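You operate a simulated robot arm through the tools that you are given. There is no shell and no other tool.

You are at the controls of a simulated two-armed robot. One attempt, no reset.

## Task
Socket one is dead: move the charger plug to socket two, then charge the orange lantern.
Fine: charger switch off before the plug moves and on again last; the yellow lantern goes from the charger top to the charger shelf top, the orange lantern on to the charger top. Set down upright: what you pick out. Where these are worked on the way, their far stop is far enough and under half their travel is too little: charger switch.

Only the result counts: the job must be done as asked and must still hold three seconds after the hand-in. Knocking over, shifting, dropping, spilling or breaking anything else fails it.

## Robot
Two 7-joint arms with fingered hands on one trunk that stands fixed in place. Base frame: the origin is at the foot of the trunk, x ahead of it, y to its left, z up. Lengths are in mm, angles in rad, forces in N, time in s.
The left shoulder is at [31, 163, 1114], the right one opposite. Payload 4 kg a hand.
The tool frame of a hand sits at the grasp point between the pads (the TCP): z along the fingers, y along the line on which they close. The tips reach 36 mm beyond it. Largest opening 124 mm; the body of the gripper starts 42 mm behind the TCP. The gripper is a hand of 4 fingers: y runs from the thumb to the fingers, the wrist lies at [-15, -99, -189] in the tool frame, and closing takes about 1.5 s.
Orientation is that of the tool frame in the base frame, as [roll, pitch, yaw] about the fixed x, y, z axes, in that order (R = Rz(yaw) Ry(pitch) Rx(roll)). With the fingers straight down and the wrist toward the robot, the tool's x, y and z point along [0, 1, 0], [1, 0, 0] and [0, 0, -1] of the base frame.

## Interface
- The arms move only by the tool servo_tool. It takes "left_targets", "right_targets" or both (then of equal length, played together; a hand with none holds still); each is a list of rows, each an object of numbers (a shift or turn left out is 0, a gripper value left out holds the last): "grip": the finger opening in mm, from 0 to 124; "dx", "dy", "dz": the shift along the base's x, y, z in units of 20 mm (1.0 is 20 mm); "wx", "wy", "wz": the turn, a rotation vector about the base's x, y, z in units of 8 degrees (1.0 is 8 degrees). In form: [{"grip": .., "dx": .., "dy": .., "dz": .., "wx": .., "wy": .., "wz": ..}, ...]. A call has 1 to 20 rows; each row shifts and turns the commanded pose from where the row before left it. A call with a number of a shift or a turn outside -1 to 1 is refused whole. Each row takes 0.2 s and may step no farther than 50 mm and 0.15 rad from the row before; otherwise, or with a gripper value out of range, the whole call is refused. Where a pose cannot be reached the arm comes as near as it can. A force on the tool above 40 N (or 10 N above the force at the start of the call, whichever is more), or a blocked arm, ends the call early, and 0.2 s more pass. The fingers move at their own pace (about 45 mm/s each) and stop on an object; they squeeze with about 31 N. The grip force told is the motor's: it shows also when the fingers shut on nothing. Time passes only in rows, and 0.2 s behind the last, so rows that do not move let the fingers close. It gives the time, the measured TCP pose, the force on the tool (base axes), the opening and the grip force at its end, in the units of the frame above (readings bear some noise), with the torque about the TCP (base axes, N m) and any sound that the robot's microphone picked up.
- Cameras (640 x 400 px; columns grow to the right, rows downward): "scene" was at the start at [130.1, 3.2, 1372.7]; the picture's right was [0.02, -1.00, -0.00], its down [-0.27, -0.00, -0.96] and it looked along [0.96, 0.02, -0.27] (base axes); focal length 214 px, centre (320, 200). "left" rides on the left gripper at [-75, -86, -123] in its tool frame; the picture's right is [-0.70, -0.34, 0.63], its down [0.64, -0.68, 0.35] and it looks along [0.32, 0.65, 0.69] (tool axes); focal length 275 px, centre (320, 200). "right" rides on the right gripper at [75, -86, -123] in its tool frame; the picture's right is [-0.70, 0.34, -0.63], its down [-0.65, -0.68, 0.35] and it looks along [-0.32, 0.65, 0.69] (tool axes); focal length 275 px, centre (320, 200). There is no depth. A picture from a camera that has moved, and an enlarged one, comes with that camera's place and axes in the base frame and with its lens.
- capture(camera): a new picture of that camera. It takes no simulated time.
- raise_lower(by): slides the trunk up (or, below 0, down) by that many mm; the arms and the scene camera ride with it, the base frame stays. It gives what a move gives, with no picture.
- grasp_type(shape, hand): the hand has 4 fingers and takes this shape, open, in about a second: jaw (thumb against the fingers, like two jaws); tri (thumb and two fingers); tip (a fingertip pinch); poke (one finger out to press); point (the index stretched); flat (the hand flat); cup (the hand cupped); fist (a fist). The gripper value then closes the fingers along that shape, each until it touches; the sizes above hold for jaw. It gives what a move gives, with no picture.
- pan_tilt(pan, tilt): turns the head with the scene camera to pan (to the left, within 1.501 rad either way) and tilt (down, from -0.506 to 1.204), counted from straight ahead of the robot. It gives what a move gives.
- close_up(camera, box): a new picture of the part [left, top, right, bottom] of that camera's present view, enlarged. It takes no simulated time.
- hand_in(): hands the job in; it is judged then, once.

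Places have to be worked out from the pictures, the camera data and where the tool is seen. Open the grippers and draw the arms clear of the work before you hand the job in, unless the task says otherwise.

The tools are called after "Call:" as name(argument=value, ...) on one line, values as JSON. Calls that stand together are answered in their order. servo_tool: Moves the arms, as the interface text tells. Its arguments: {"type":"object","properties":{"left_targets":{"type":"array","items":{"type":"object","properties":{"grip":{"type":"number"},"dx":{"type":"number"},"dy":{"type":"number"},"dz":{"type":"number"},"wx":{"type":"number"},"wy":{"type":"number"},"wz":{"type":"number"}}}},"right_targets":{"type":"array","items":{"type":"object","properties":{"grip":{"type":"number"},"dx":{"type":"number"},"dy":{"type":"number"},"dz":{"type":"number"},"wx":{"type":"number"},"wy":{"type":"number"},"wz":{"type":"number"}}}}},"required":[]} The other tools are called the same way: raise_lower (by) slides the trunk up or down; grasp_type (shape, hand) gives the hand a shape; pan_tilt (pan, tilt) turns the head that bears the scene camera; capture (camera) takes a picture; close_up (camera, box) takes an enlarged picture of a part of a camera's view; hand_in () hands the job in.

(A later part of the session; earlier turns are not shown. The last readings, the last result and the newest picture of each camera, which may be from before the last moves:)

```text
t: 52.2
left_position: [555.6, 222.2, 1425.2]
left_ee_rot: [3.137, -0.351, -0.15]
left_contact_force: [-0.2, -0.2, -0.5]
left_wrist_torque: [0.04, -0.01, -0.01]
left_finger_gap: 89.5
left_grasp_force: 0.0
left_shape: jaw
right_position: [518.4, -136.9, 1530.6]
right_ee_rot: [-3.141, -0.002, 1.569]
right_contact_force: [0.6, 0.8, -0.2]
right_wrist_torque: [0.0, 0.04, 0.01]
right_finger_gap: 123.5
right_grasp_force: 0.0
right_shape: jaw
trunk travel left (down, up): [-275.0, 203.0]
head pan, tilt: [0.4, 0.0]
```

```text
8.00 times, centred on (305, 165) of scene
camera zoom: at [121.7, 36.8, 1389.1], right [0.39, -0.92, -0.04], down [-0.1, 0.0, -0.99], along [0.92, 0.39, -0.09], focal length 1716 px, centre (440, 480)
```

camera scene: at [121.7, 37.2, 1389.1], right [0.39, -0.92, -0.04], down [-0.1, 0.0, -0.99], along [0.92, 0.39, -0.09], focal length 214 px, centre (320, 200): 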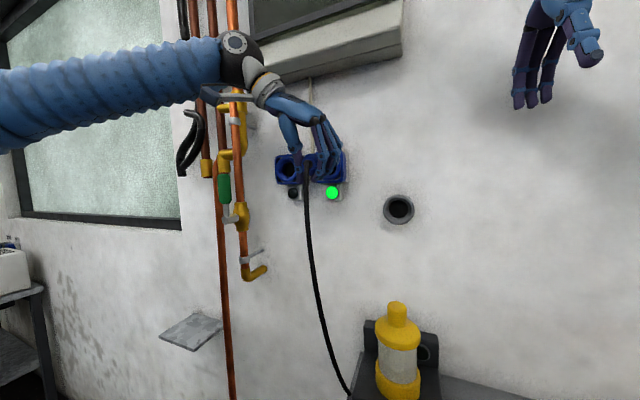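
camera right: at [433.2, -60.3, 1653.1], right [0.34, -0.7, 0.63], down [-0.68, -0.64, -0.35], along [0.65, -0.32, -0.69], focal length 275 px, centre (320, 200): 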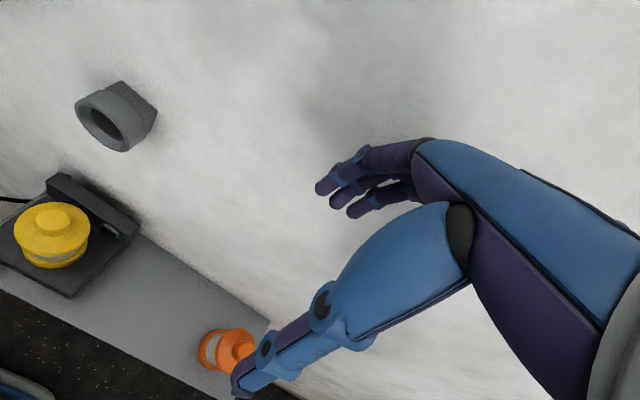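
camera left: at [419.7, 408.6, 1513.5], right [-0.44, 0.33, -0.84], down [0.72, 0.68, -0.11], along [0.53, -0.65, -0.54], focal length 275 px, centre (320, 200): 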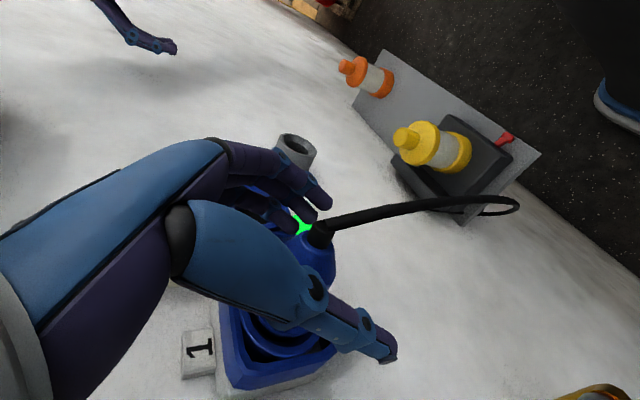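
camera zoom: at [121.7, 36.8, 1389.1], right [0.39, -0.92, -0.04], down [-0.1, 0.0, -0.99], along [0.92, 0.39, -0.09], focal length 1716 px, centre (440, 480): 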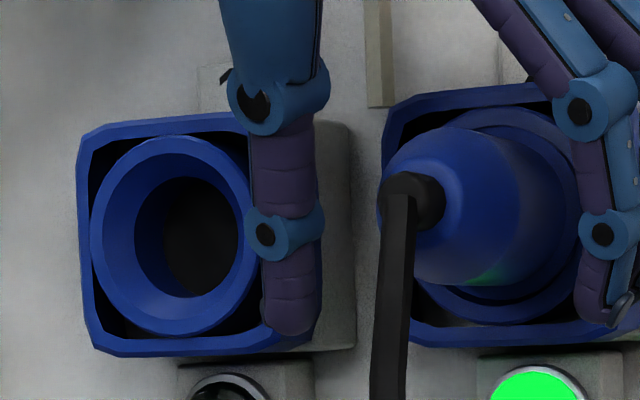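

The plug stays in socket 2. I'll back the open hand straight away so I can inspect the seating unobstructed.

Call:
servo_tool(left_targets=[{"dx": -0.8}, {"dx": -0.8}, {"dx": -0.8}, {"dx": -0.8}, {"dx": -0.8}, {"dx": -0.8}, {"dx": -0.5}, {}])

Call:
capture(camera="left")

Call:
close_up(camera="scene", box=[260, 135, 360, 205])

```text
t: 54.0
left_position: [451.6, 223.2, 1422.2]
left_ee_rot: [3.138, -0.35, -0.151]
left_contact_force: [0.2, 0.2, 0.5]
left_wrist_torque: [0.05, -0.02, -0.01]
left_finger_gap: 90.0
left_grasp_force: 0.0
left_shape: jaw
right_position: [517.2, -137.1, 1529.4]
right_ee_rot: [-3.141, -0.002, 1.569]
right_contact_force: [-0.2, -0.5, -0.9]
right_wrist_torque: [-0.03, 0.03, 0.0]
right_finger_gap: 123.6
right_grasp_force: 0.0
right_shape: jaw
trunk travel left (down, up): [-275.0, 203.0]
head pan, tilt: [0.4, 0.0]
```

```text
taken
camera left: at [353.3, 323.0, 1512.0], right [-0.38, 0.4, -0.84], down [0.82, 0.56, -0.11], along [0.43, -0.72, -0.54], focal length 275 px, centre (320, 200)
```

left: 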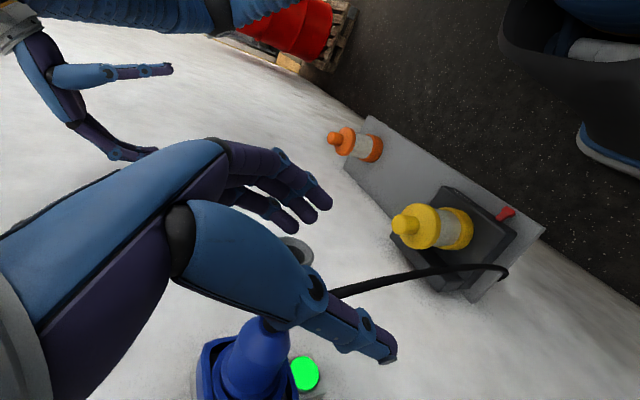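

```text
5.71 times, centred on (310, 170) of scene
camera zoom: at [122.0, 36.6, 1389.1], right [0.39, -0.92, -0.04], down [-0.1, 0.0, -0.99], along [0.92, 0.39, -0.09], focal length 1226 px, centre (377, 371)
```

zoom: 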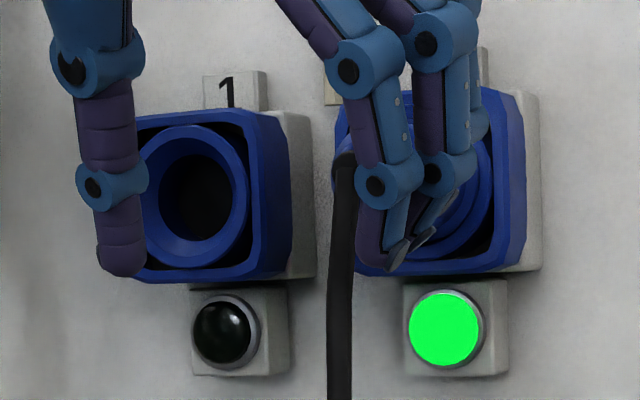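

I'll move the left hand to the left, out of the line of sight, to examine the plug in socket 2.

Call:
servo_tool(left_targets=[{"dx": -0.5, "dy": 1}, {"dx": -0.5, "dy": 1}, {"dy": 1}, {"dy": 1}, {"dy": 1}, {"dy": 1}, {"dy": 1}, {"dy": 1}, {}])

Call:
close_up(camera="scene", box=[260, 135, 360, 205])

Call:
capture(camera="left")

```text
t: 56.0
left_position: [430.4, 382.5, 1424.5]
left_ee_rot: [3.138, -0.351, -0.149]
left_contact_force: [-0.1, 0.6, 0.0]
left_wrist_torque: [-0.01, 0.0, -0.03]
left_finger_gap: 89.9
left_grasp_force: 0.1
left_shape: jaw
right_position: [516.1, -136.7, 1530.0]
right_ee_rot: [-3.141, -0.002, 1.569]
right_contact_force: [-0.2, 0.5, -0.3]
right_wrist_torque: [0.0, -0.01, 0.02]
right_finger_gap: 123.5
right_grasp_force: 0.1
right_shape: jaw
trunk travel left (down, up): [-275.0, 203.0]
head pan, tilt: [0.4, 0.0]
```

```text
5.71 times, centred on (310, 170) of scene
camera zoom: at [121.8, 36.3, 1389.1], right [0.39, -0.92, -0.04], down [-0.1, 0.0, -0.99], along [0.92, 0.39, -0.09], focal length 1226 px, centre (377, 371)
```

zoom: 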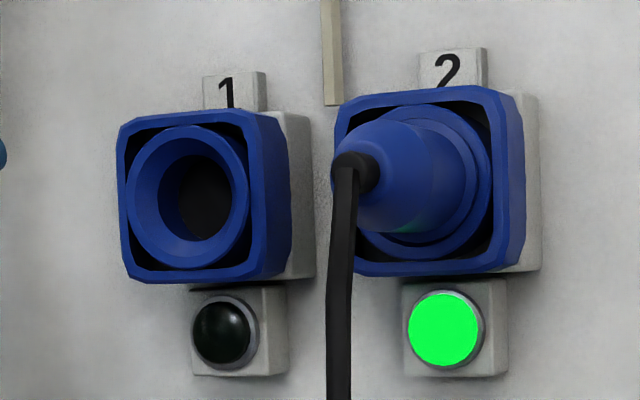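

```text
taken
camera left: at [333.1, 483.5, 1512.9], right [-0.38, 0.4, -0.84], down [0.82, 0.56, -0.11], along [0.43, -0.72, -0.54], focal length 275 px, centre (320, 200)
```

left: 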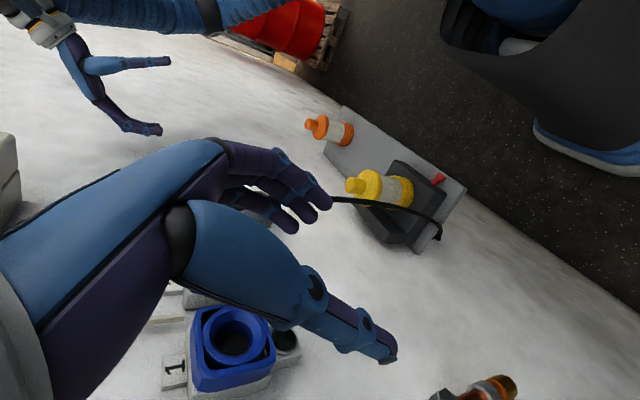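

The plug sits straight in socket 2 with a depth reading like the original. I'll take a closer zoom on the collar and ring to judge the seating.

Call:
close_up(camera="scene", box=[308, 144, 352, 186])

Call:
close_up(camera="scene", box=[272, 144, 316, 186])

```text
9.52 times, centred on (330, 165) of scene
camera zoom: at [121.8, 36.3, 1389.1], right [0.39, -0.92, -0.04], down [-0.1, 0.0, -0.99], along [0.92, 0.39, -0.09], focal length 2043 px, centre (225, 533)
```

zoom: 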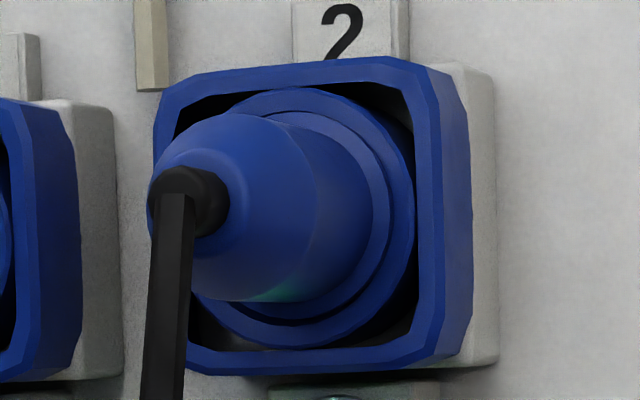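

```text
9.52 times, centred on (294, 165) of scene
camera zoom: at [121.8, 36.3, 1389.1], right [0.39, -0.92, -0.04], down [-0.1, 0.0, -0.99], along [0.92, 0.39, -0.09], focal length 2043 px, centre (568, 533)
```

zoom: 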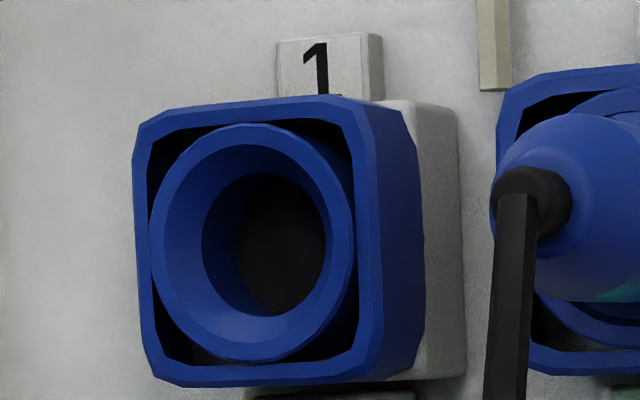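

To confirm seating I want a side view. The right arm is free, so I'll narrow its gripper, yaw it 60° and move it to the right of the sockets, where its camera looks at the plug from the side.

Call:
servo_tool(right_targets=[{"wz": 0.75, "dy": 0.73, "dz": -0.42, "dx": 0.11, "grip": 30}, {"wz": 0.75, "dy": 0.73, "dz": -0.42, "dx": 0.11}, {"wz": 0.75, "dy": 0.73, "dz": -0.42, "dx": 0.11}, {"wz": 0.75, "dy": 0.73, "dz": -0.42, "dx": 0.11}, {"wz": 0.75, "dy": 0.73, "dz": -0.42, "dx": 0.11}, {"wz": 0.75, "dy": 0.73, "dz": -0.42, "dx": 0.11}, {"wz": 0.75, "dy": 0.73, "dz": -0.42, "dx": 0.11}, {"wz": 0.75, "dy": 0.73, "dz": -0.42, "dx": 0.11}, {"wz": 0.75, "dy": 0.73, "dz": -0.42, "dx": 0.11}, {"wz": 0.75, "dy": 0.73, "dz": -0.42, "dx": 0.11}, {}])

Call:
capture(camera="right")

Call:
capture(camera="scene")

```text
t: 58.4
left_position: [429.9, 381.9, 1424.5]
left_ee_rot: [3.138, -0.349, -0.149]
left_contact_force: [-0.4, 0.7, -0.6]
left_wrist_torque: [0.04, -0.01, 0.0]
left_finger_gap: 89.7
left_grasp_force: 0.1
left_shape: jaw
right_position: [539.6, 8.8, 1444.9]
right_ee_rot: [3.141, 0.002, 2.617]
right_contact_force: [-0.4, 0.6, 0.9]
right_wrist_torque: [0.03, -0.04, -0.01]
right_finger_gap: 30.1
right_grasp_force: 0.2
right_shape: jaw
trunk travel left (down, up): [-275.0, 203.0]
head pan, tilt: [0.4, 0.0]
```

```text
taken
camera right: at [431.9, -25.8, 1568.6], right [0.77, -0.06, 0.63], down [0.22, -0.91, -0.35], along [0.6, 0.41, -0.69], focal length 275 px, centre (320, 200)
```

right: 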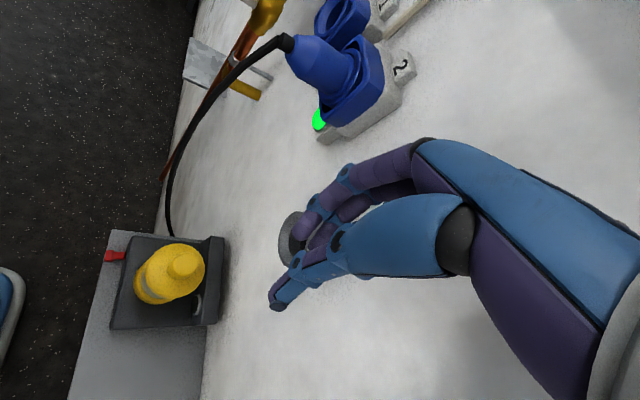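

```text
taken
camera scene: at [121.2, 36.4, 1389.2], right [0.39, -0.92, -0.04], down [-0.1, 0.0, -1.0], along [0.92, 0.39, -0.09], focal length 214 px, centre (320, 200)
```

scene: 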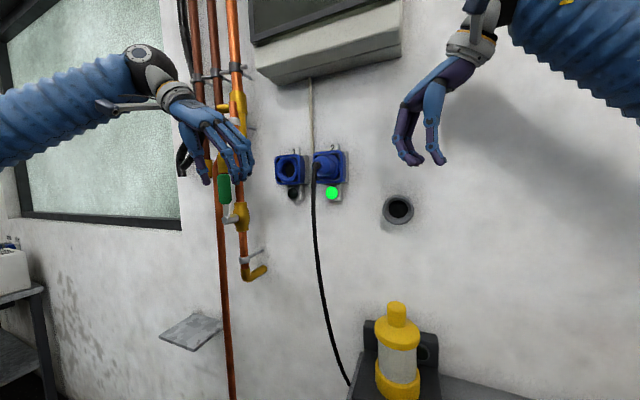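

The right camera now has a fine side view of the plug in socket 2. Zooming in on it.

Call:
close_up(camera="right", box=[265, 0, 425, 150])

```text
2.67 times, centred on (345, 75) of right
camera zoom: at [431.9, -25.8, 1568.6], right [0.77, -0.06, 0.63], down [0.22, -0.91, -0.35], along [0.6, 0.41, -0.69], focal length 734 px, centre (253, 533)
```

zoom: 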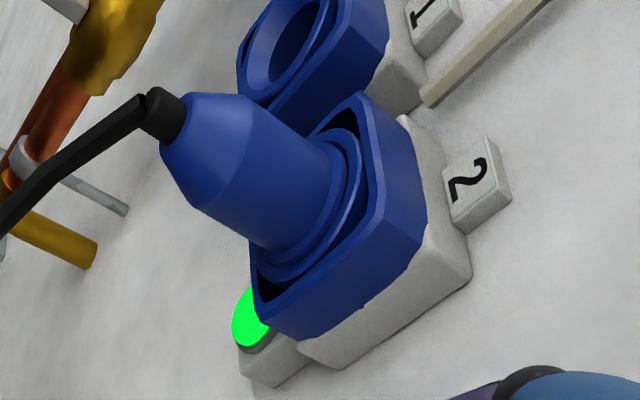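

I'll enlarge further on the collar and ring from this side view.

Call:
close_up(camera="right", box=[315, 20, 385, 130])

```text
3.64 times, centred on (350, 75) of right
camera zoom: at [431.9, -25.8, 1568.6], right [0.77, -0.06, 0.63], down [0.22, -0.91, -0.35], along [0.6, 0.41, -0.69], focal length 1001 px, centre (211, 654)
```

zoom: 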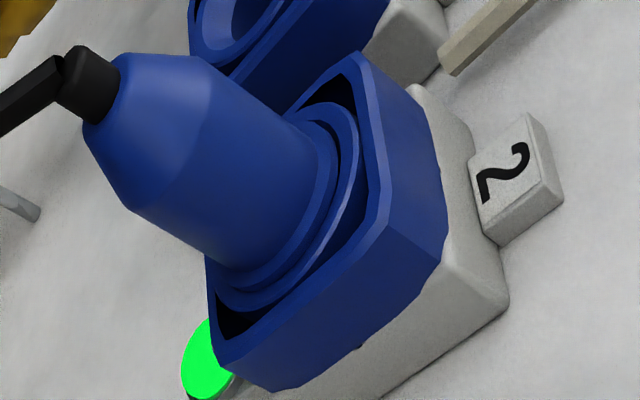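

The collar sits flush in the ring, so the plug is seated in socket 2. On to the lanterns: I'll turn the right hand so it closes along y, open it, and bring it above the yellow lantern's knob at about (540, 63, top 1140).

Call:
servo_tool(right_targets=[{"wz": 0.75, "dy": 0.55, "dz": -0.8, "grip": 80}, {"wz": 0.75, "dy": 0.55, "dz": -0.8}, {"wz": 0.75, "dy": 0.55, "dz": -0.8}, {"wz": 0.75, "dy": 0.55, "dz": -0.8}, {"wz": 0.75, "dy": 0.5, "dz": -0.8}, {"dz": -0.9}, {"dz": -0.9}, {"dz": -0.9}, {"dz": -0.9}, {"dz": -0.9}, {"dz": -0.9}, {"dz": -0.9}, {}])

Call:
pan_tilt(pan=0.1, tilt=0.4)

Call:
capture(camera="scene")

Call:
capture(camera="right")

```text
t: 61.4
left_position: [426.1, 387.8, 1425.3]
left_ee_rot: [3.135, -0.354, -0.149]
left_contact_force: [0.0, 0.8, 0.3]
left_wrist_torque: [0.01, -0.01, 0.02]
left_finger_gap: 89.5
left_grasp_force: 0.2
left_shape: jaw
right_position: [526.5, 55.4, 1288.2]
right_ee_rot: [3.132, 0.057, 3.033]
right_contact_force: [0.6, 0.7, -0.3]
right_wrist_torque: [-0.05, 0.01, 0.05]
right_finger_gap: 79.6
right_grasp_force: 0.1
right_shape: jaw
right hand out of reach, approached as far as the arm can: row 5
trunk travel left (down, up): [-275.0, 203.0]
head pan, tilt: [0.4, 0.0]
stopped in row 13 (right hand): the arm was blocked; the commanded pose is now the measured one
```

```text
t: 62.3
left_position: [421.0, 388.6, 1427.8]
left_ee_rot: [3.134, -0.357, -0.147]
left_contact_force: [-0.2, -0.4, -0.3]
left_wrist_torque: [0.0, 0.03, 0.01]
left_finger_gap: 89.8
left_grasp_force: 0.0
left_shape: jaw
right_position: [523.9, 55.2, 1285.5]
right_ee_rot: [3.136, 0.059, 3.035]
right_contact_force: [-0.4, -0.1, 0.3]
right_wrist_torque: [0.01, -0.05, 0.04]
right_finger_gap: 80.0
right_grasp_force: 0.1
right_shape: jaw
trunk travel left (down, up): [-275.0, 203.0]
head pan, tilt: [0.099, 0.4]
```

```text
taken
camera scene: at [119.1, 14.7, 1352.6], right [0.1, -1.0, -0.01], down [-0.47, -0.04, -0.88], along [0.88, 0.09, -0.47], focal length 214 px, centre (320, 200)
```

scene: 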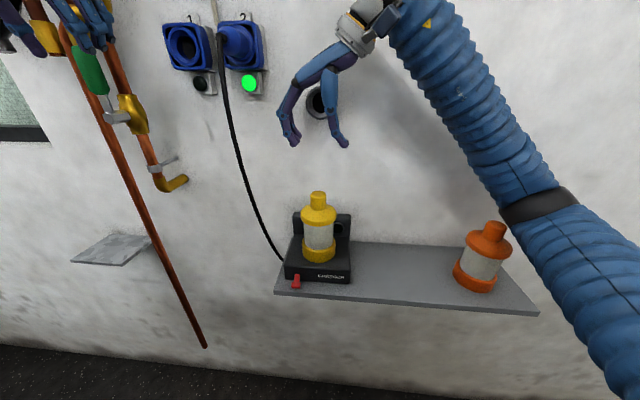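

```text
taken
camera right: at [434.6, -19.8, 1404.6], right [0.69, 0.26, 0.67], down [0.59, -0.75, -0.31], along [0.42, 0.61, -0.67], focal length 275 px, centre (320, 200)
```

right: 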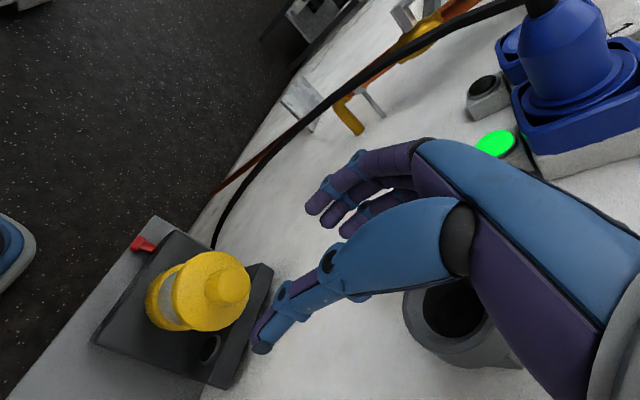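

The right arm hit a limit near yaw 180° and the body deflected slightly. I'll look closely before moving, then unwind the yaw.

Call:
close_up(camera="scene", box=[260, 0, 420, 160])

Call:
close_up(camera="scene", box=[400, 120, 640, 400])

```text
2.50 times, centred on (340, 80) of scene
camera zoom: at [119.1, 14.7, 1352.6], right [0.1, -1.0, -0.01], down [-0.47, -0.04, -0.88], along [0.88, 0.09, -0.47], focal length 536 px, centre (270, 500)
```

zoom: 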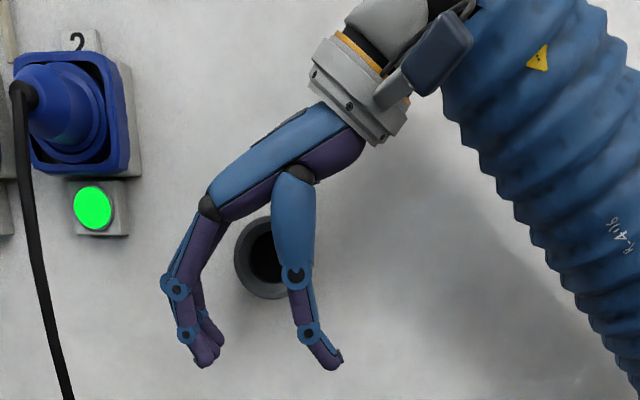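

```text
1.43 times, centred on (520, 260) of scene
camera zoom: at [119.1, 14.7, 1352.6], right [0.1, -1.0, -0.01], down [-0.47, -0.04, -0.88], along [0.88, 0.09, -0.47], focal length 306 px, centre (34, 114)
```

zoom: 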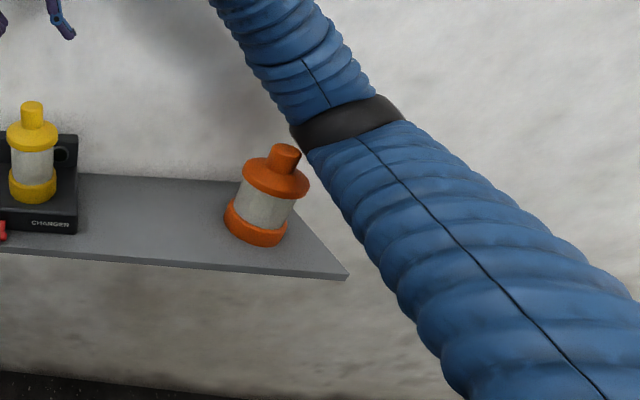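

Nothing is touching the lanterns and the orange one is unmoved. I'll lift the right hand a little and unwind the yaw, then check that the body returns to its nominal pose.

Call:
servo_tool(right_targets=[{"wz": -0.8, "dz": 0.5}, {"wz": -0.8, "dz": 0.5}, {"wz": -0.8, "dz": 0.5}, {"wz": -0.8, "dz": 0.5}, {"wz": -0.8}, {}, {}])

Call:
capture(camera="scene")

```text
t: 63.9
left_position: [427.7, 385.3, 1423.9]
left_ee_rot: [3.136, -0.351, -0.147]
left_contact_force: [-0.1, -0.6, 0.2]
left_wrist_torque: [0.03, 0.02, 0.0]
left_finger_gap: 90.0
left_grasp_force: 0.0
left_shape: jaw
right_position: [532.4, 52.7, 1315.2]
right_ee_rot: [3.137, 0.035, 2.476]
right_contact_force: [-8.5, 0.4, 4.1]
right_wrist_torque: [0.13, -0.38, 0.41]
right_finger_gap: 79.5
right_grasp_force: 0.0
right_shape: jaw
trunk travel left (down, up): [-275.0, 203.0]
head pan, tilt: [0.099, 0.4]
```

```text
taken
camera scene: at [125.9, 11.3, 1351.5], right [0.1, -1.0, -0.01], down [-0.48, -0.04, -0.88], along [0.87, 0.09, -0.48], focal length 214 px, centre (320, 200)
```

scene: 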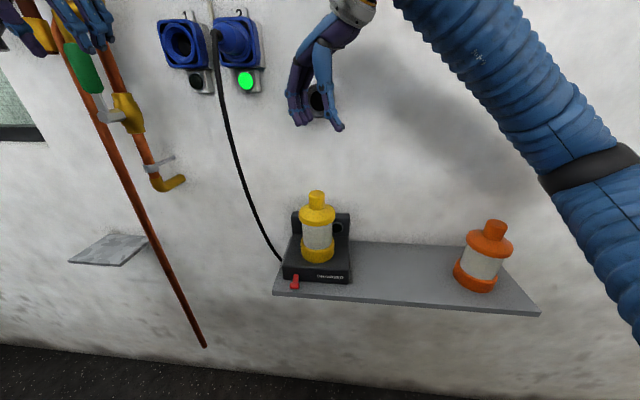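

A light contact of about −8 N in x shows the hand is brushing the wall tube at z≈1317. I'll back away from the wall in −x right away.

Call:
servo_tool(right_targets=[{"dx": -0.8}, {"dx": -0.8}, {"dx": -0.8}, {"dx": -0.6}, {}])

Call:
capture(camera="scene")

Call:
capture(camera="right")

```text
t: 65.1
left_position: [430.4, 384.3, 1424.6]
left_ee_rot: [3.136, -0.351, -0.149]
left_contact_force: [0.4, 0.5, 1.1]
left_wrist_torque: [-0.01, 0.02, -0.01]
left_finger_gap: 89.7
left_grasp_force: 0.1
left_shape: jaw
right_position: [474.1, 54.1, 1314.2]
right_ee_rot: [3.137, 0.033, 2.478]
right_contact_force: [-0.6, 0.9, -0.8]
right_wrist_torque: [0.0, -0.01, 0.03]
right_finger_gap: 79.6
right_grasp_force: 0.0
right_shape: jaw
trunk travel left (down, up): [-275.0, 203.0]
head pan, tilt: [0.099, 0.4]
```

```text
taken
camera scene: at [127.6, 10.9, 1351.3], right [0.1, -1.0, -0.01], down [-0.48, -0.04, -0.88], along [0.87, 0.09, -0.48], focal length 214 px, centre (320, 200)
```

scene: 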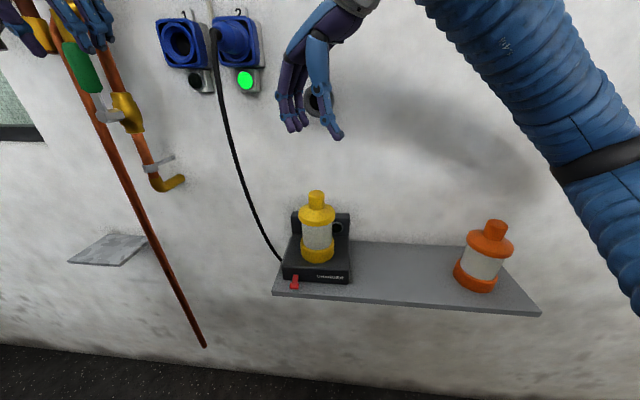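

```text
taken
camera right: at [360.6, 36.0, 1434.2], right [0.74, -0.15, 0.66], down [0.1, -0.94, -0.33], along [0.67, 0.3, -0.68], focal length 275 px, centre (320, 200)
```

right: 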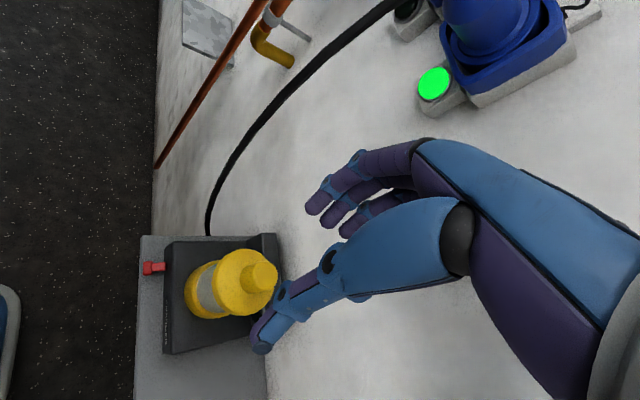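

Clear of the tube and the body is back to nominal. For the yellow lantern I'll use the left hand, since the right elbow would sweep near the orange lantern. First I'll park the right hand back and to the right, and take close-ups of the yellow lantern.

Call:
servo_tool(right_targets=[{"dy": -1, "dz": 0.6}, {"dy": -1, "dz": 0.6}, {"dy": -1, "dz": 0.6}, {"dy": -1, "dz": 0.6}, {"dy": -1, "dz": 0.6}, {"dy": -1, "dz": 0.6}, {"dy": -1}, {"dy": -1}, {"dy": -1}, {"dy": -1}, {"dy": -1}, {"dy": -1}, {}])

Call:
close_up(camera="scene", box=[260, 175, 380, 305])

Call:
close_up(camera="scene", box=[430, 200, 550, 330])

```text
t: 67.9
left_position: [430.2, 385.3, 1423.3]
left_ee_rot: [3.137, -0.351, -0.149]
left_contact_force: [-0.1, -0.3, 0.3]
left_wrist_torque: [0.01, 0.01, 0.02]
left_finger_gap: 89.8
left_grasp_force: 0.1
left_shape: jaw
right_position: [475.1, -186.9, 1385.4]
right_ee_rot: [3.136, 0.034, 2.477]
right_contact_force: [-0.4, 0.1, 0.6]
right_wrist_torque: [-0.02, 0.01, 0.03]
right_finger_gap: 79.9
right_grasp_force: 0.1
right_shape: jaw
trunk travel left (down, up): [-275.0, 203.0]
head pan, tilt: [0.099, 0.4]
```

```text
3.08 times, centred on (320, 240) of scene
camera zoom: at [127.4, 11.5, 1351.4], right [0.1, -1.0, -0.01], down [-0.48, -0.04, -0.88], along [0.87, 0.09, -0.48], focal length 660 px, centre (320, 77)
```

zoom: 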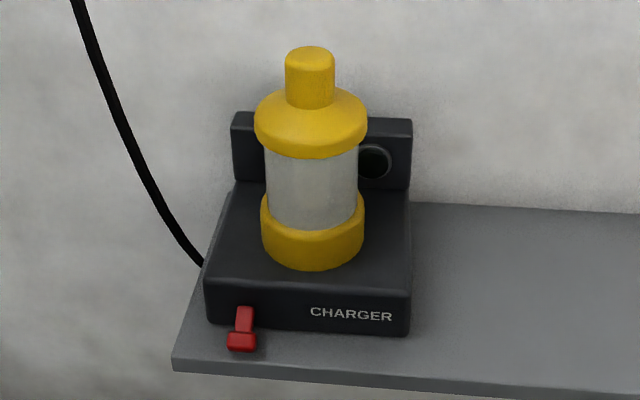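

```text
3.08 times, centred on (490, 265) of scene
camera zoom: at [127.4, 11.5, 1351.4], right [0.1, -1.0, -0.01], down [-0.48, -0.04, -0.88], along [0.87, 0.09, -0.48], focal length 660 px, centre (-203, 0)
```

zoom: 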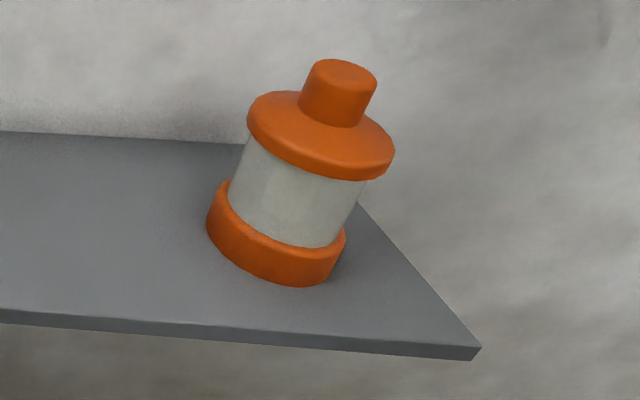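

The yellow knob centre refines to about (538, 61), top 1140, and the orange to about (520, −309), top 1096. I'll bring the left hand round at x≈420, clear of the cable, to in front of the yellow lantern at z≈1250, squaring its yaw on the way.

Call:
servo_tool(left_targets=[{"dx": -0.5, "wz": 0.27, "dy": -1, "dz": -0.5}, {"wz": 0.27, "dy": -1, "dz": -0.5}, {"wz": 0.27, "dy": -1, "dz": -0.5}, {"wz": 0.257, "dy": -1, "dz": -0.5}, {"dy": -1, "dz": -0.5}, {"dy": -1, "dz": -0.5}, {"dy": -1, "dz": -0.5}, {"dy": -1, "dz": -0.5}, {"dy": -1, "dz": -0.5}, {"dy": -1, "dz": -0.5}, {"dy": -1, "dz": -0.5}, {"dy": -1, "dz": -0.5}, {"dy": -1, "dz": -0.5}, {"dy": -1, "dz": -0.5}, {"dy": -1, "dz": -0.5}, {"dy": -1, "dz": -0.5}, {}])

Call:
capture(camera="scene")

Call:
capture(camera="left")

```text
t: 71.5
left_position: [418.6, 65.1, 1262.5]
left_ee_rot: [3.134, -0.353, 0.003]
left_contact_force: [-0.2, 0.1, 0.7]
left_wrist_torque: [0.01, 0.04, -0.02]
left_finger_gap: 90.0
left_grasp_force: 0.0
left_shape: jaw
right_position: [474.5, -187.1, 1384.9]
right_ee_rot: [3.137, 0.034, 2.476]
right_contact_force: [0.6, 0.0, 0.1]
right_wrist_torque: [0.01, 0.03, -0.01]
right_finger_gap: 79.7
right_grasp_force: 0.0
right_shape: jaw
trunk travel left (down, up): [-275.0, 203.0]
head pan, tilt: [0.099, 0.4]
```

```text
taken
camera scene: at [126.9, 11.5, 1351.4], right [0.1, -1.0, -0.01], down [-0.48, -0.04, -0.88], along [0.87, 0.09, -0.48], focal length 214 px, centre (320, 200)
```

scene: 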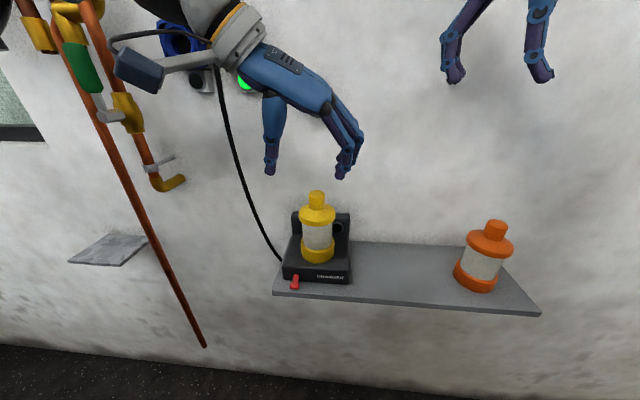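

```text
taken
camera left: at [306.8, 149.2, 1351.7], right [-0.44, 0.33, -0.84], down [0.72, 0.68, -0.11], along [0.53, -0.65, -0.54], focal length 275 px, centre (320, 200)
```

left: 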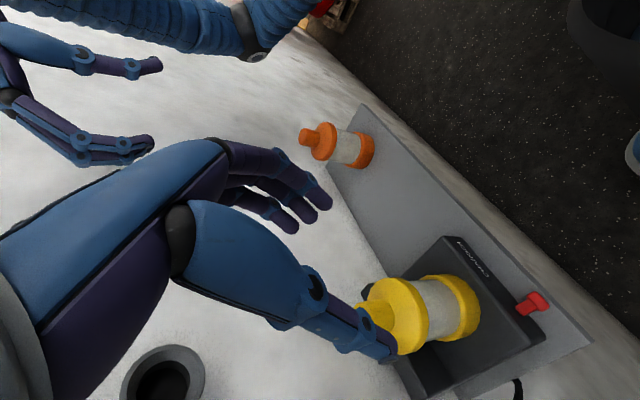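

The left hand is in front of the yellow lantern, open at 90 mm. I'll drop to z≈1205 and slide forward over the knob, then check alignment.

Call:
servo_tool(left_targets=[{"dz": -0.9, "dy": -0.2}, {"dz": -0.9}, {"dz": -0.9}, {"dx": 0.8, "dz": -0.1}, {"dx": 0.8}, {"dx": 0.8}, {"dx": 0.8}, {"dx": 0.8}, {"dx": 0.8}, {"dx": 0.8}, {"dx": 0.35}, {}])

Call:
close_up(camera="scene", box=[240, 100, 400, 300])

Call:
capture(camera="left")

Call:
capture(camera="right")

```text
t: 74.1
left_position: [538.9, 59.9, 1208.5]
left_ee_rot: [3.137, -0.35, 0.002]
left_contact_force: [-0.1, 0.6, 0.0]
left_wrist_torque: [-0.05, 0.0, -0.01]
left_finger_gap: 89.7
left_grasp_force: 0.1
left_shape: jaw
right_position: [475.2, -187.5, 1385.6]
right_ee_rot: [3.135, 0.034, 2.477]
right_contact_force: [-0.2, -0.2, -0.4]
right_wrist_torque: [-0.02, 0.01, 0.0]
right_finger_gap: 79.9
right_grasp_force: 0.1
right_shape: jaw
trunk travel left (down, up): [-275.0, 203.0]
head pan, tilt: [0.099, 0.4]
```

```text
2.00 times, centred on (320, 200) of scene
camera zoom: at [127.4, 10.8, 1351.4], right [0.1, -1.0, -0.01], down [-0.48, -0.04, -0.88], along [0.87, 0.09, -0.48], focal length 429 px, centre (320, 200)
```

zoom: 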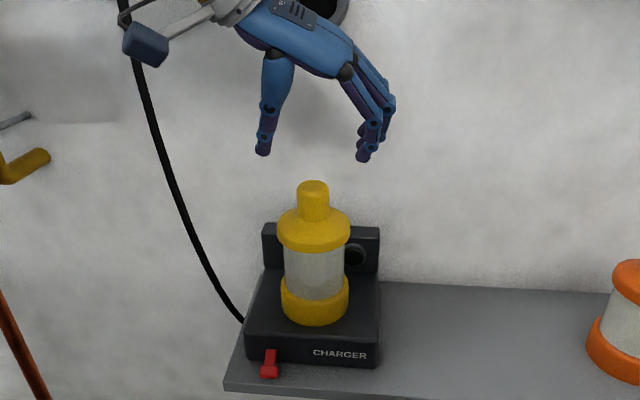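

```text
taken
camera left: at [427.3, 145.5, 1297.1], right [-0.44, 0.33, -0.84], down [0.72, 0.68, -0.11], along [0.53, -0.65, -0.54], focal length 275 px, centre (320, 200)
```

left: 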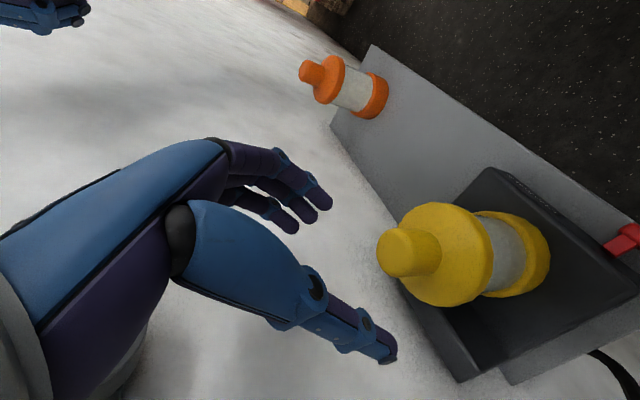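

```text
taken
camera right: at [360.8, -205.6, 1505.6], right [0.74, -0.15, 0.66], down [0.1, -0.94, -0.33], along [0.67, 0.3, -0.68], focal length 275 px, centre (320, 200)
```

right: 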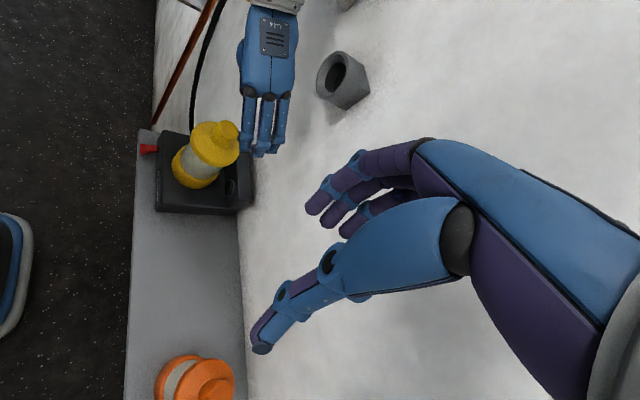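

The left camera puts the knob centre at about (535, 62). Allowing for the hand's tilt, I'll set the TCP x to 529, y to 61.5, and descend in two stages.

Call:
servo_tool(left_targets=[{"dx": -0.48, "dy": 0.08, "dz": -0.5}, {"dz": -0.7}, {"dz": -0.7}, {"dz": -0.3}, {}])

Call:
close_up(camera="scene", box=[270, 120, 370, 270])

Call:
capture(camera="left")

Call:
close_up(camera="right", box=[150, 60, 300, 220])

```text
t: 75.3
left_position: [530.2, 60.8, 1165.2]
left_ee_rot: [3.14, -0.352, 0.002]
left_contact_force: [-0.6, -0.6, 0.1]
left_wrist_torque: [-0.01, 0.03, 0.0]
left_finger_gap: 90.0
left_grasp_force: 0.0
left_shape: jaw
right_position: [473.7, -187.4, 1385.2]
right_ee_rot: [3.136, 0.034, 2.476]
right_contact_force: [0.2, 0.1, 0.3]
right_wrist_torque: [0.04, -0.02, 0.0]
right_finger_gap: 79.7
right_grasp_force: 0.0
right_shape: jaw
trunk travel left (down, up): [-275.0, 203.0]
head pan, tilt: [0.099, 0.4]
```

```text
2.67 times, centred on (320, 195) of scene
camera zoom: at [127.3, 10.8, 1351.4], right [0.1, -1.0, -0.01], down [-0.48, -0.04, -0.88], along [0.87, 0.09, -0.48], focal length 572 px, centre (320, 213)
```

zoom: 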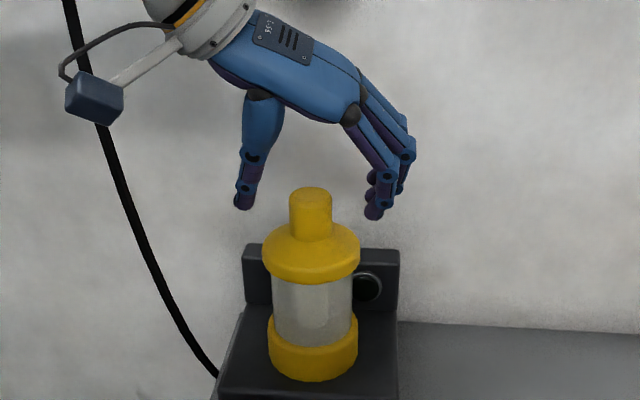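

```text
taken
camera left: at [416.9, 146.4, 1252.2], right [-0.44, 0.33, -0.84], down [0.72, 0.68, -0.11], along [0.53, -0.65, -0.54], focal length 275 px, centre (320, 200)
```

left: 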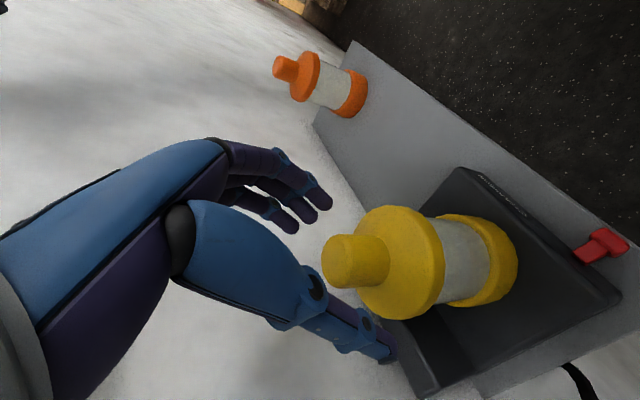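

```text
2.50 times, centred on (225, 140) of right
camera zoom: at [360.7, -205.6, 1505.7], right [0.74, -0.15, 0.66], down [0.1, -0.94, -0.33], along [0.67, 0.3, -0.68], focal length 688 px, centre (558, 350)
```

zoom: 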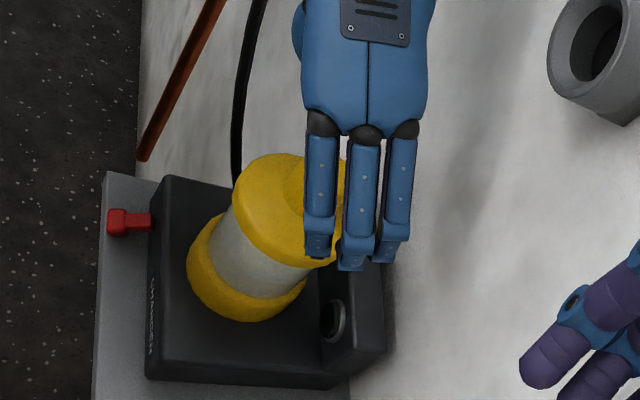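

The knob is centred between thumb and fingers. I'll descend the final 19 mm and shift 2 mm left.

Call:
servo_tool(left_targets=[{"dz": -0.35, "dy": 0.1}, {"dz": -0.35}, {"dz": -0.25}, {}])

Call:
close_up(camera="scene", box=[270, 120, 370, 270])

Call:
close_up(camera="left", box=[200, 150, 440, 350])

```text
t: 76.3
left_position: [529.5, 62.2, 1146.5]
left_ee_rot: [3.139, -0.353, 0.001]
left_contact_force: [0.6, 0.8, -0.3]
left_wrist_torque: [-0.03, 0.02, 0.01]
left_finger_gap: 89.9
left_grasp_force: 0.1
left_shape: jaw
right_position: [474.3, -187.3, 1385.4]
right_ee_rot: [3.136, 0.034, 2.475]
right_contact_force: [0.0, 0.6, 0.1]
right_wrist_torque: [-0.01, 0.0, 0.02]
right_finger_gap: 79.9
right_grasp_force: 0.1
right_shape: jaw
trunk travel left (down, up): [-275.0, 203.0]
head pan, tilt: [0.099, 0.4]
```

```text
2.67 times, centred on (320, 195) of scene
camera zoom: at [127.2, 10.8, 1351.4], right [0.1, -1.0, -0.01], down [-0.48, -0.04, -0.88], along [0.87, 0.09, -0.48], focal length 572 px, centre (320, 213)
```

zoom: 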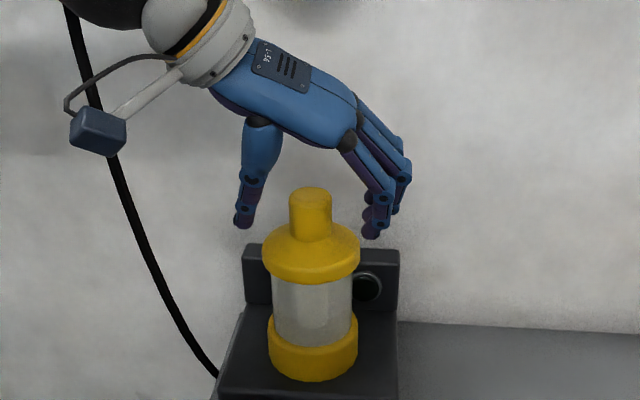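

```text
2.00 times, centred on (320, 250) of left
camera zoom: at [417.3, 148.3, 1233.8], right [-0.44, 0.33, -0.84], down [0.72, 0.68, -0.11], along [0.53, -0.65, -0.54], focal length 551 px, centre (320, 100)
```

zoom: 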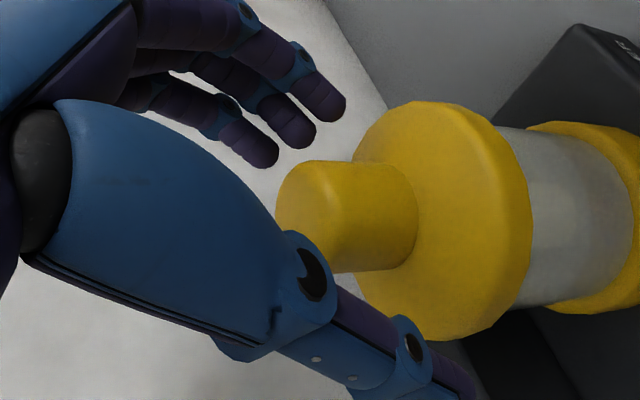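

The knob (about (537, 61)) is well placed between the fingers. Closing the left jaw on it.

Call:
servo_tool(left_targets=[{"grip": 40}, {}, {}, {}, {"grip": 15}, {}, {}, {}, {}])

Call:
close_up(camera="scene", box=[270, 120, 370, 270])

Call:
close_up(camera="left", box=[200, 150, 440, 350])

```text
t: 78.3
left_position: [529.0, 62.9, 1146.0]
left_ee_rot: [3.134, -0.35, 0.003]
left_contact_force: [-1.1, 0.5, 11.5]
left_wrist_torque: [-0.6, -0.17, -0.08]
left_finger_gap: 36.0
left_grasp_force: 30.8
left_shape: jaw
right_position: [474.1, -187.0, 1385.0]
right_ee_rot: [3.137, 0.036, 2.476]
right_contact_force: [-0.3, 0.4, -0.4]
right_wrist_torque: [0.01, 0.01, -0.02]
right_finger_gap: 79.7
right_grasp_force: 0.0
right_shape: jaw
trunk travel left (down, up): [-275.0, 203.0]
head pan, tilt: [0.099, 0.4]
```

```text
2.67 times, centred on (320, 195) of scene
camera zoom: at [126.7, 10.8, 1351.5], right [0.1, -1.0, -0.01], down [-0.48, -0.04, -0.88], along [0.87, 0.09, -0.48], focal length 572 px, centre (320, 213)
```

zoom: 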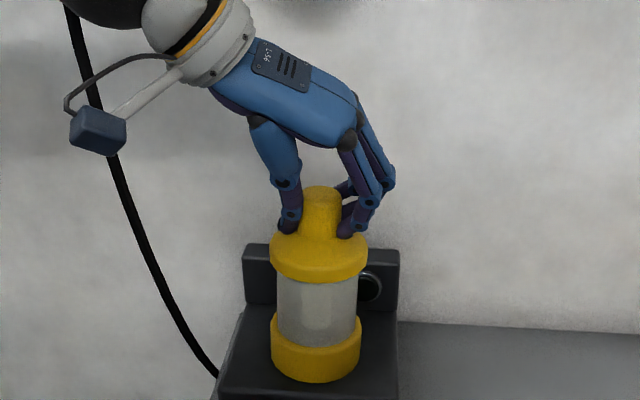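

```text
2.00 times, centred on (320, 250) of left
camera zoom: at [416.8, 148.2, 1234.3], right [-0.44, 0.33, -0.84], down [0.72, 0.68, -0.11], along [0.53, -0.65, -0.54], focal length 551 px, centre (320, 100)
```

zoom: 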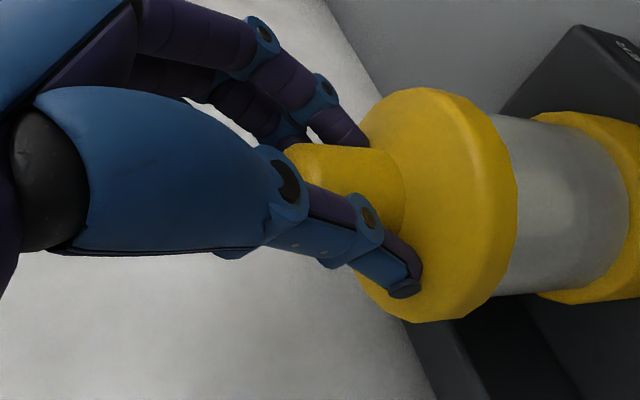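

The knob is gripped at a 36 mm gap and 31 N. I'll lift slowly and check it hangs securely.

Call:
servo_tool(left_targets=[{"dz": 0.2}, {"dz": 0.3}, {"dz": 0.4}, {"dz": 0.5}, {}])

Call:
close_up(camera="scene", box=[240, 100, 400, 300])

Call:
capture(camera="left")

```text
t: 79.5
left_position: [529.9, 63.1, 1174.2]
left_ee_rot: [3.137, -0.349, 0.001]
left_contact_force: [-0.3, -0.2, -3.7]
left_wrist_torque: [0.03, -0.01, 0.0]
left_finger_gap: 32.8
left_grasp_force: 31.1
left_shape: jaw
right_position: [475.0, -188.2, 1384.7]
right_ee_rot: [3.136, 0.033, 2.477]
right_contact_force: [0.4, -0.6, -0.1]
right_wrist_torque: [-0.02, 0.01, 0.01]
right_finger_gap: 79.6
right_grasp_force: 0.1
right_shape: jaw
trunk travel left (down, up): [-275.0, 203.0]
head pan, tilt: [0.099, 0.4]
```

```text
2.00 times, centred on (320, 200) of scene
camera zoom: at [127.7, 10.8, 1351.3], right [0.1, -1.0, -0.01], down [-0.48, -0.04, -0.88], along [0.87, 0.09, -0.48], focal length 429 px, centre (320, 200)
```

zoom: 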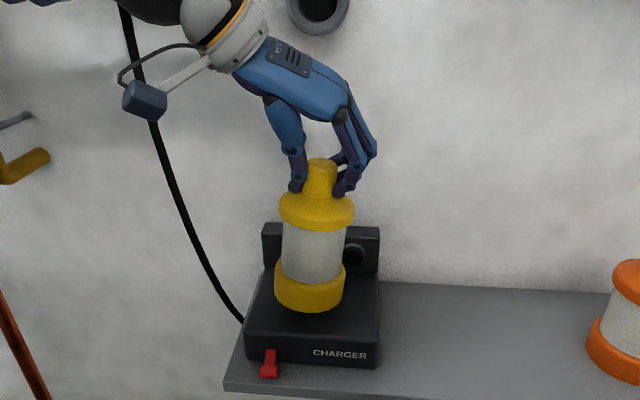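

```text
taken
camera left: at [417.8, 149.0, 1261.4], right [-0.44, 0.33, -0.84], down [0.72, 0.68, -0.11], along [0.53, -0.65, -0.54], focal length 275 px, centre (320, 200)
```

left: 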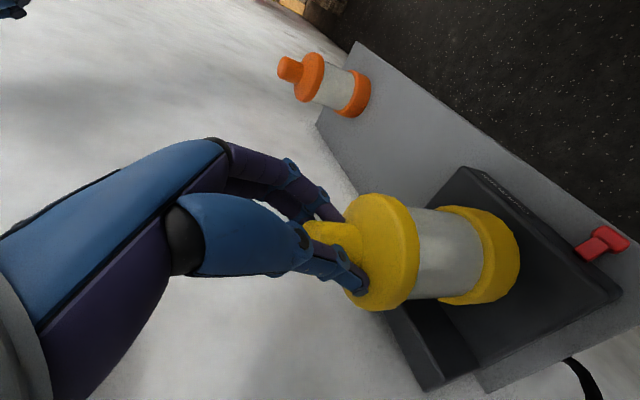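

The lantern hangs from the hand with a small roll of about 5°, base toward +y. I'll lift a bit more, correct the roll with the wrist, and carry it right to y≈−105 over the open shelf.

Call:
servo_tool(left_targets=[{"dz": 0.7}, {"dz": 0.7, "wx": -0.25}, {"wx": -0.22, "dy": -0.7}, {"wx": -0.22, "dy": -0.8}, {"dy": -0.8}, {"dy": -0.8}, {"dy": -0.8}, {"dy": -0.8}, {"dy": -0.8}, {"dy": -0.8}, {"dy": -0.8}, {"dy": -0.8}, {"dy": -0.4}, {}, {}])

Call:
capture(camera="scene")

Call:
close_up(camera="scene", box=[300, 100, 460, 300])

Call:
capture(camera="left")

```text
t: 82.7
left_position: [532.5, -91.7, 1202.3]
left_ee_rot: [3.035, -0.348, 0.038]
left_contact_force: [0.8, -0.4, -4.0]
left_wrist_torque: [0.09, 0.02, 0.01]
left_finger_gap: 32.3
left_grasp_force: 30.6
left_shape: jaw
left hand out of reach, approached as far as the arm can: row 12, 13
right_position: [474.1, -187.4, 1385.8]
right_ee_rot: [3.137, 0.033, 2.477]
right_contact_force: [-1.4, 0.4, -0.3]
right_wrist_torque: [0.01, -0.02, -0.02]
right_finger_gap: 79.5
right_grasp_force: 0.0
right_shape: jaw
trunk travel left (down, up): [-275.0, 203.0]
head pan, tilt: [0.099, 0.4]
```

```text
taken
camera scene: at [127.7, 10.7, 1351.4], right [0.1, -1.0, -0.01], down [-0.48, -0.04, -0.88], along [0.87, 0.09, -0.48], focal length 214 px, centre (320, 200)
```

scene: 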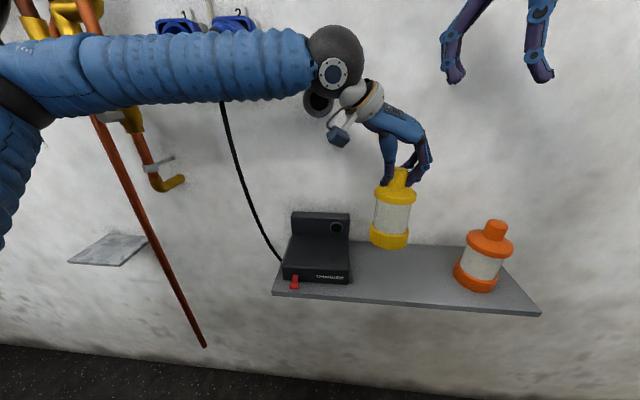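

```text
2.00 times, centred on (380, 200) of scene
camera zoom: at [127.7, 10.7, 1351.4], right [0.1, -1.0, -0.01], down [-0.48, -0.04, -0.88], along [0.87, 0.09, -0.48], focal length 429 px, centre (200, 200)
```

zoom: 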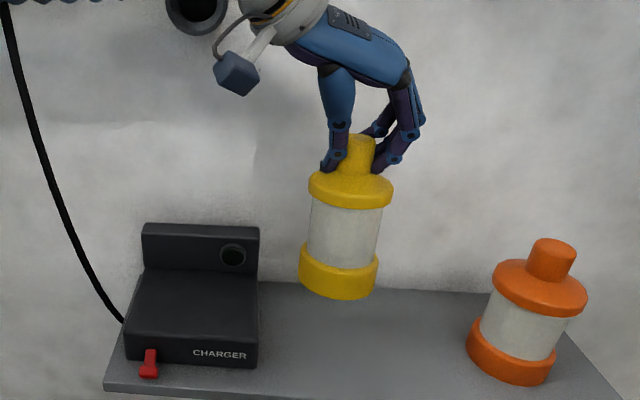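

```text
taken
camera left: at [420.1, 2.2, 1282.3], right [-0.44, 0.25, -0.86], down [0.72, 0.67, -0.17], along [0.53, -0.7, -0.47], focal length 275 px, centre (320, 200)
```

left: 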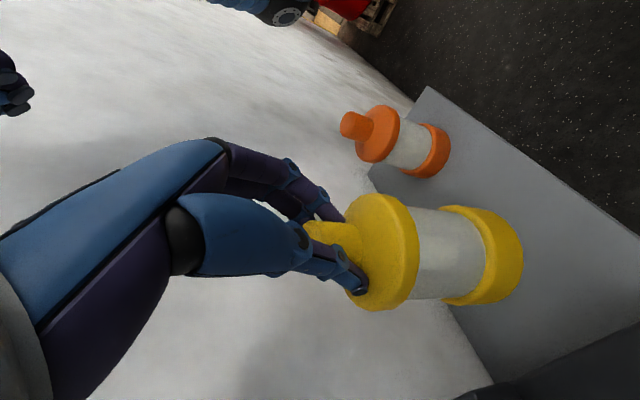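

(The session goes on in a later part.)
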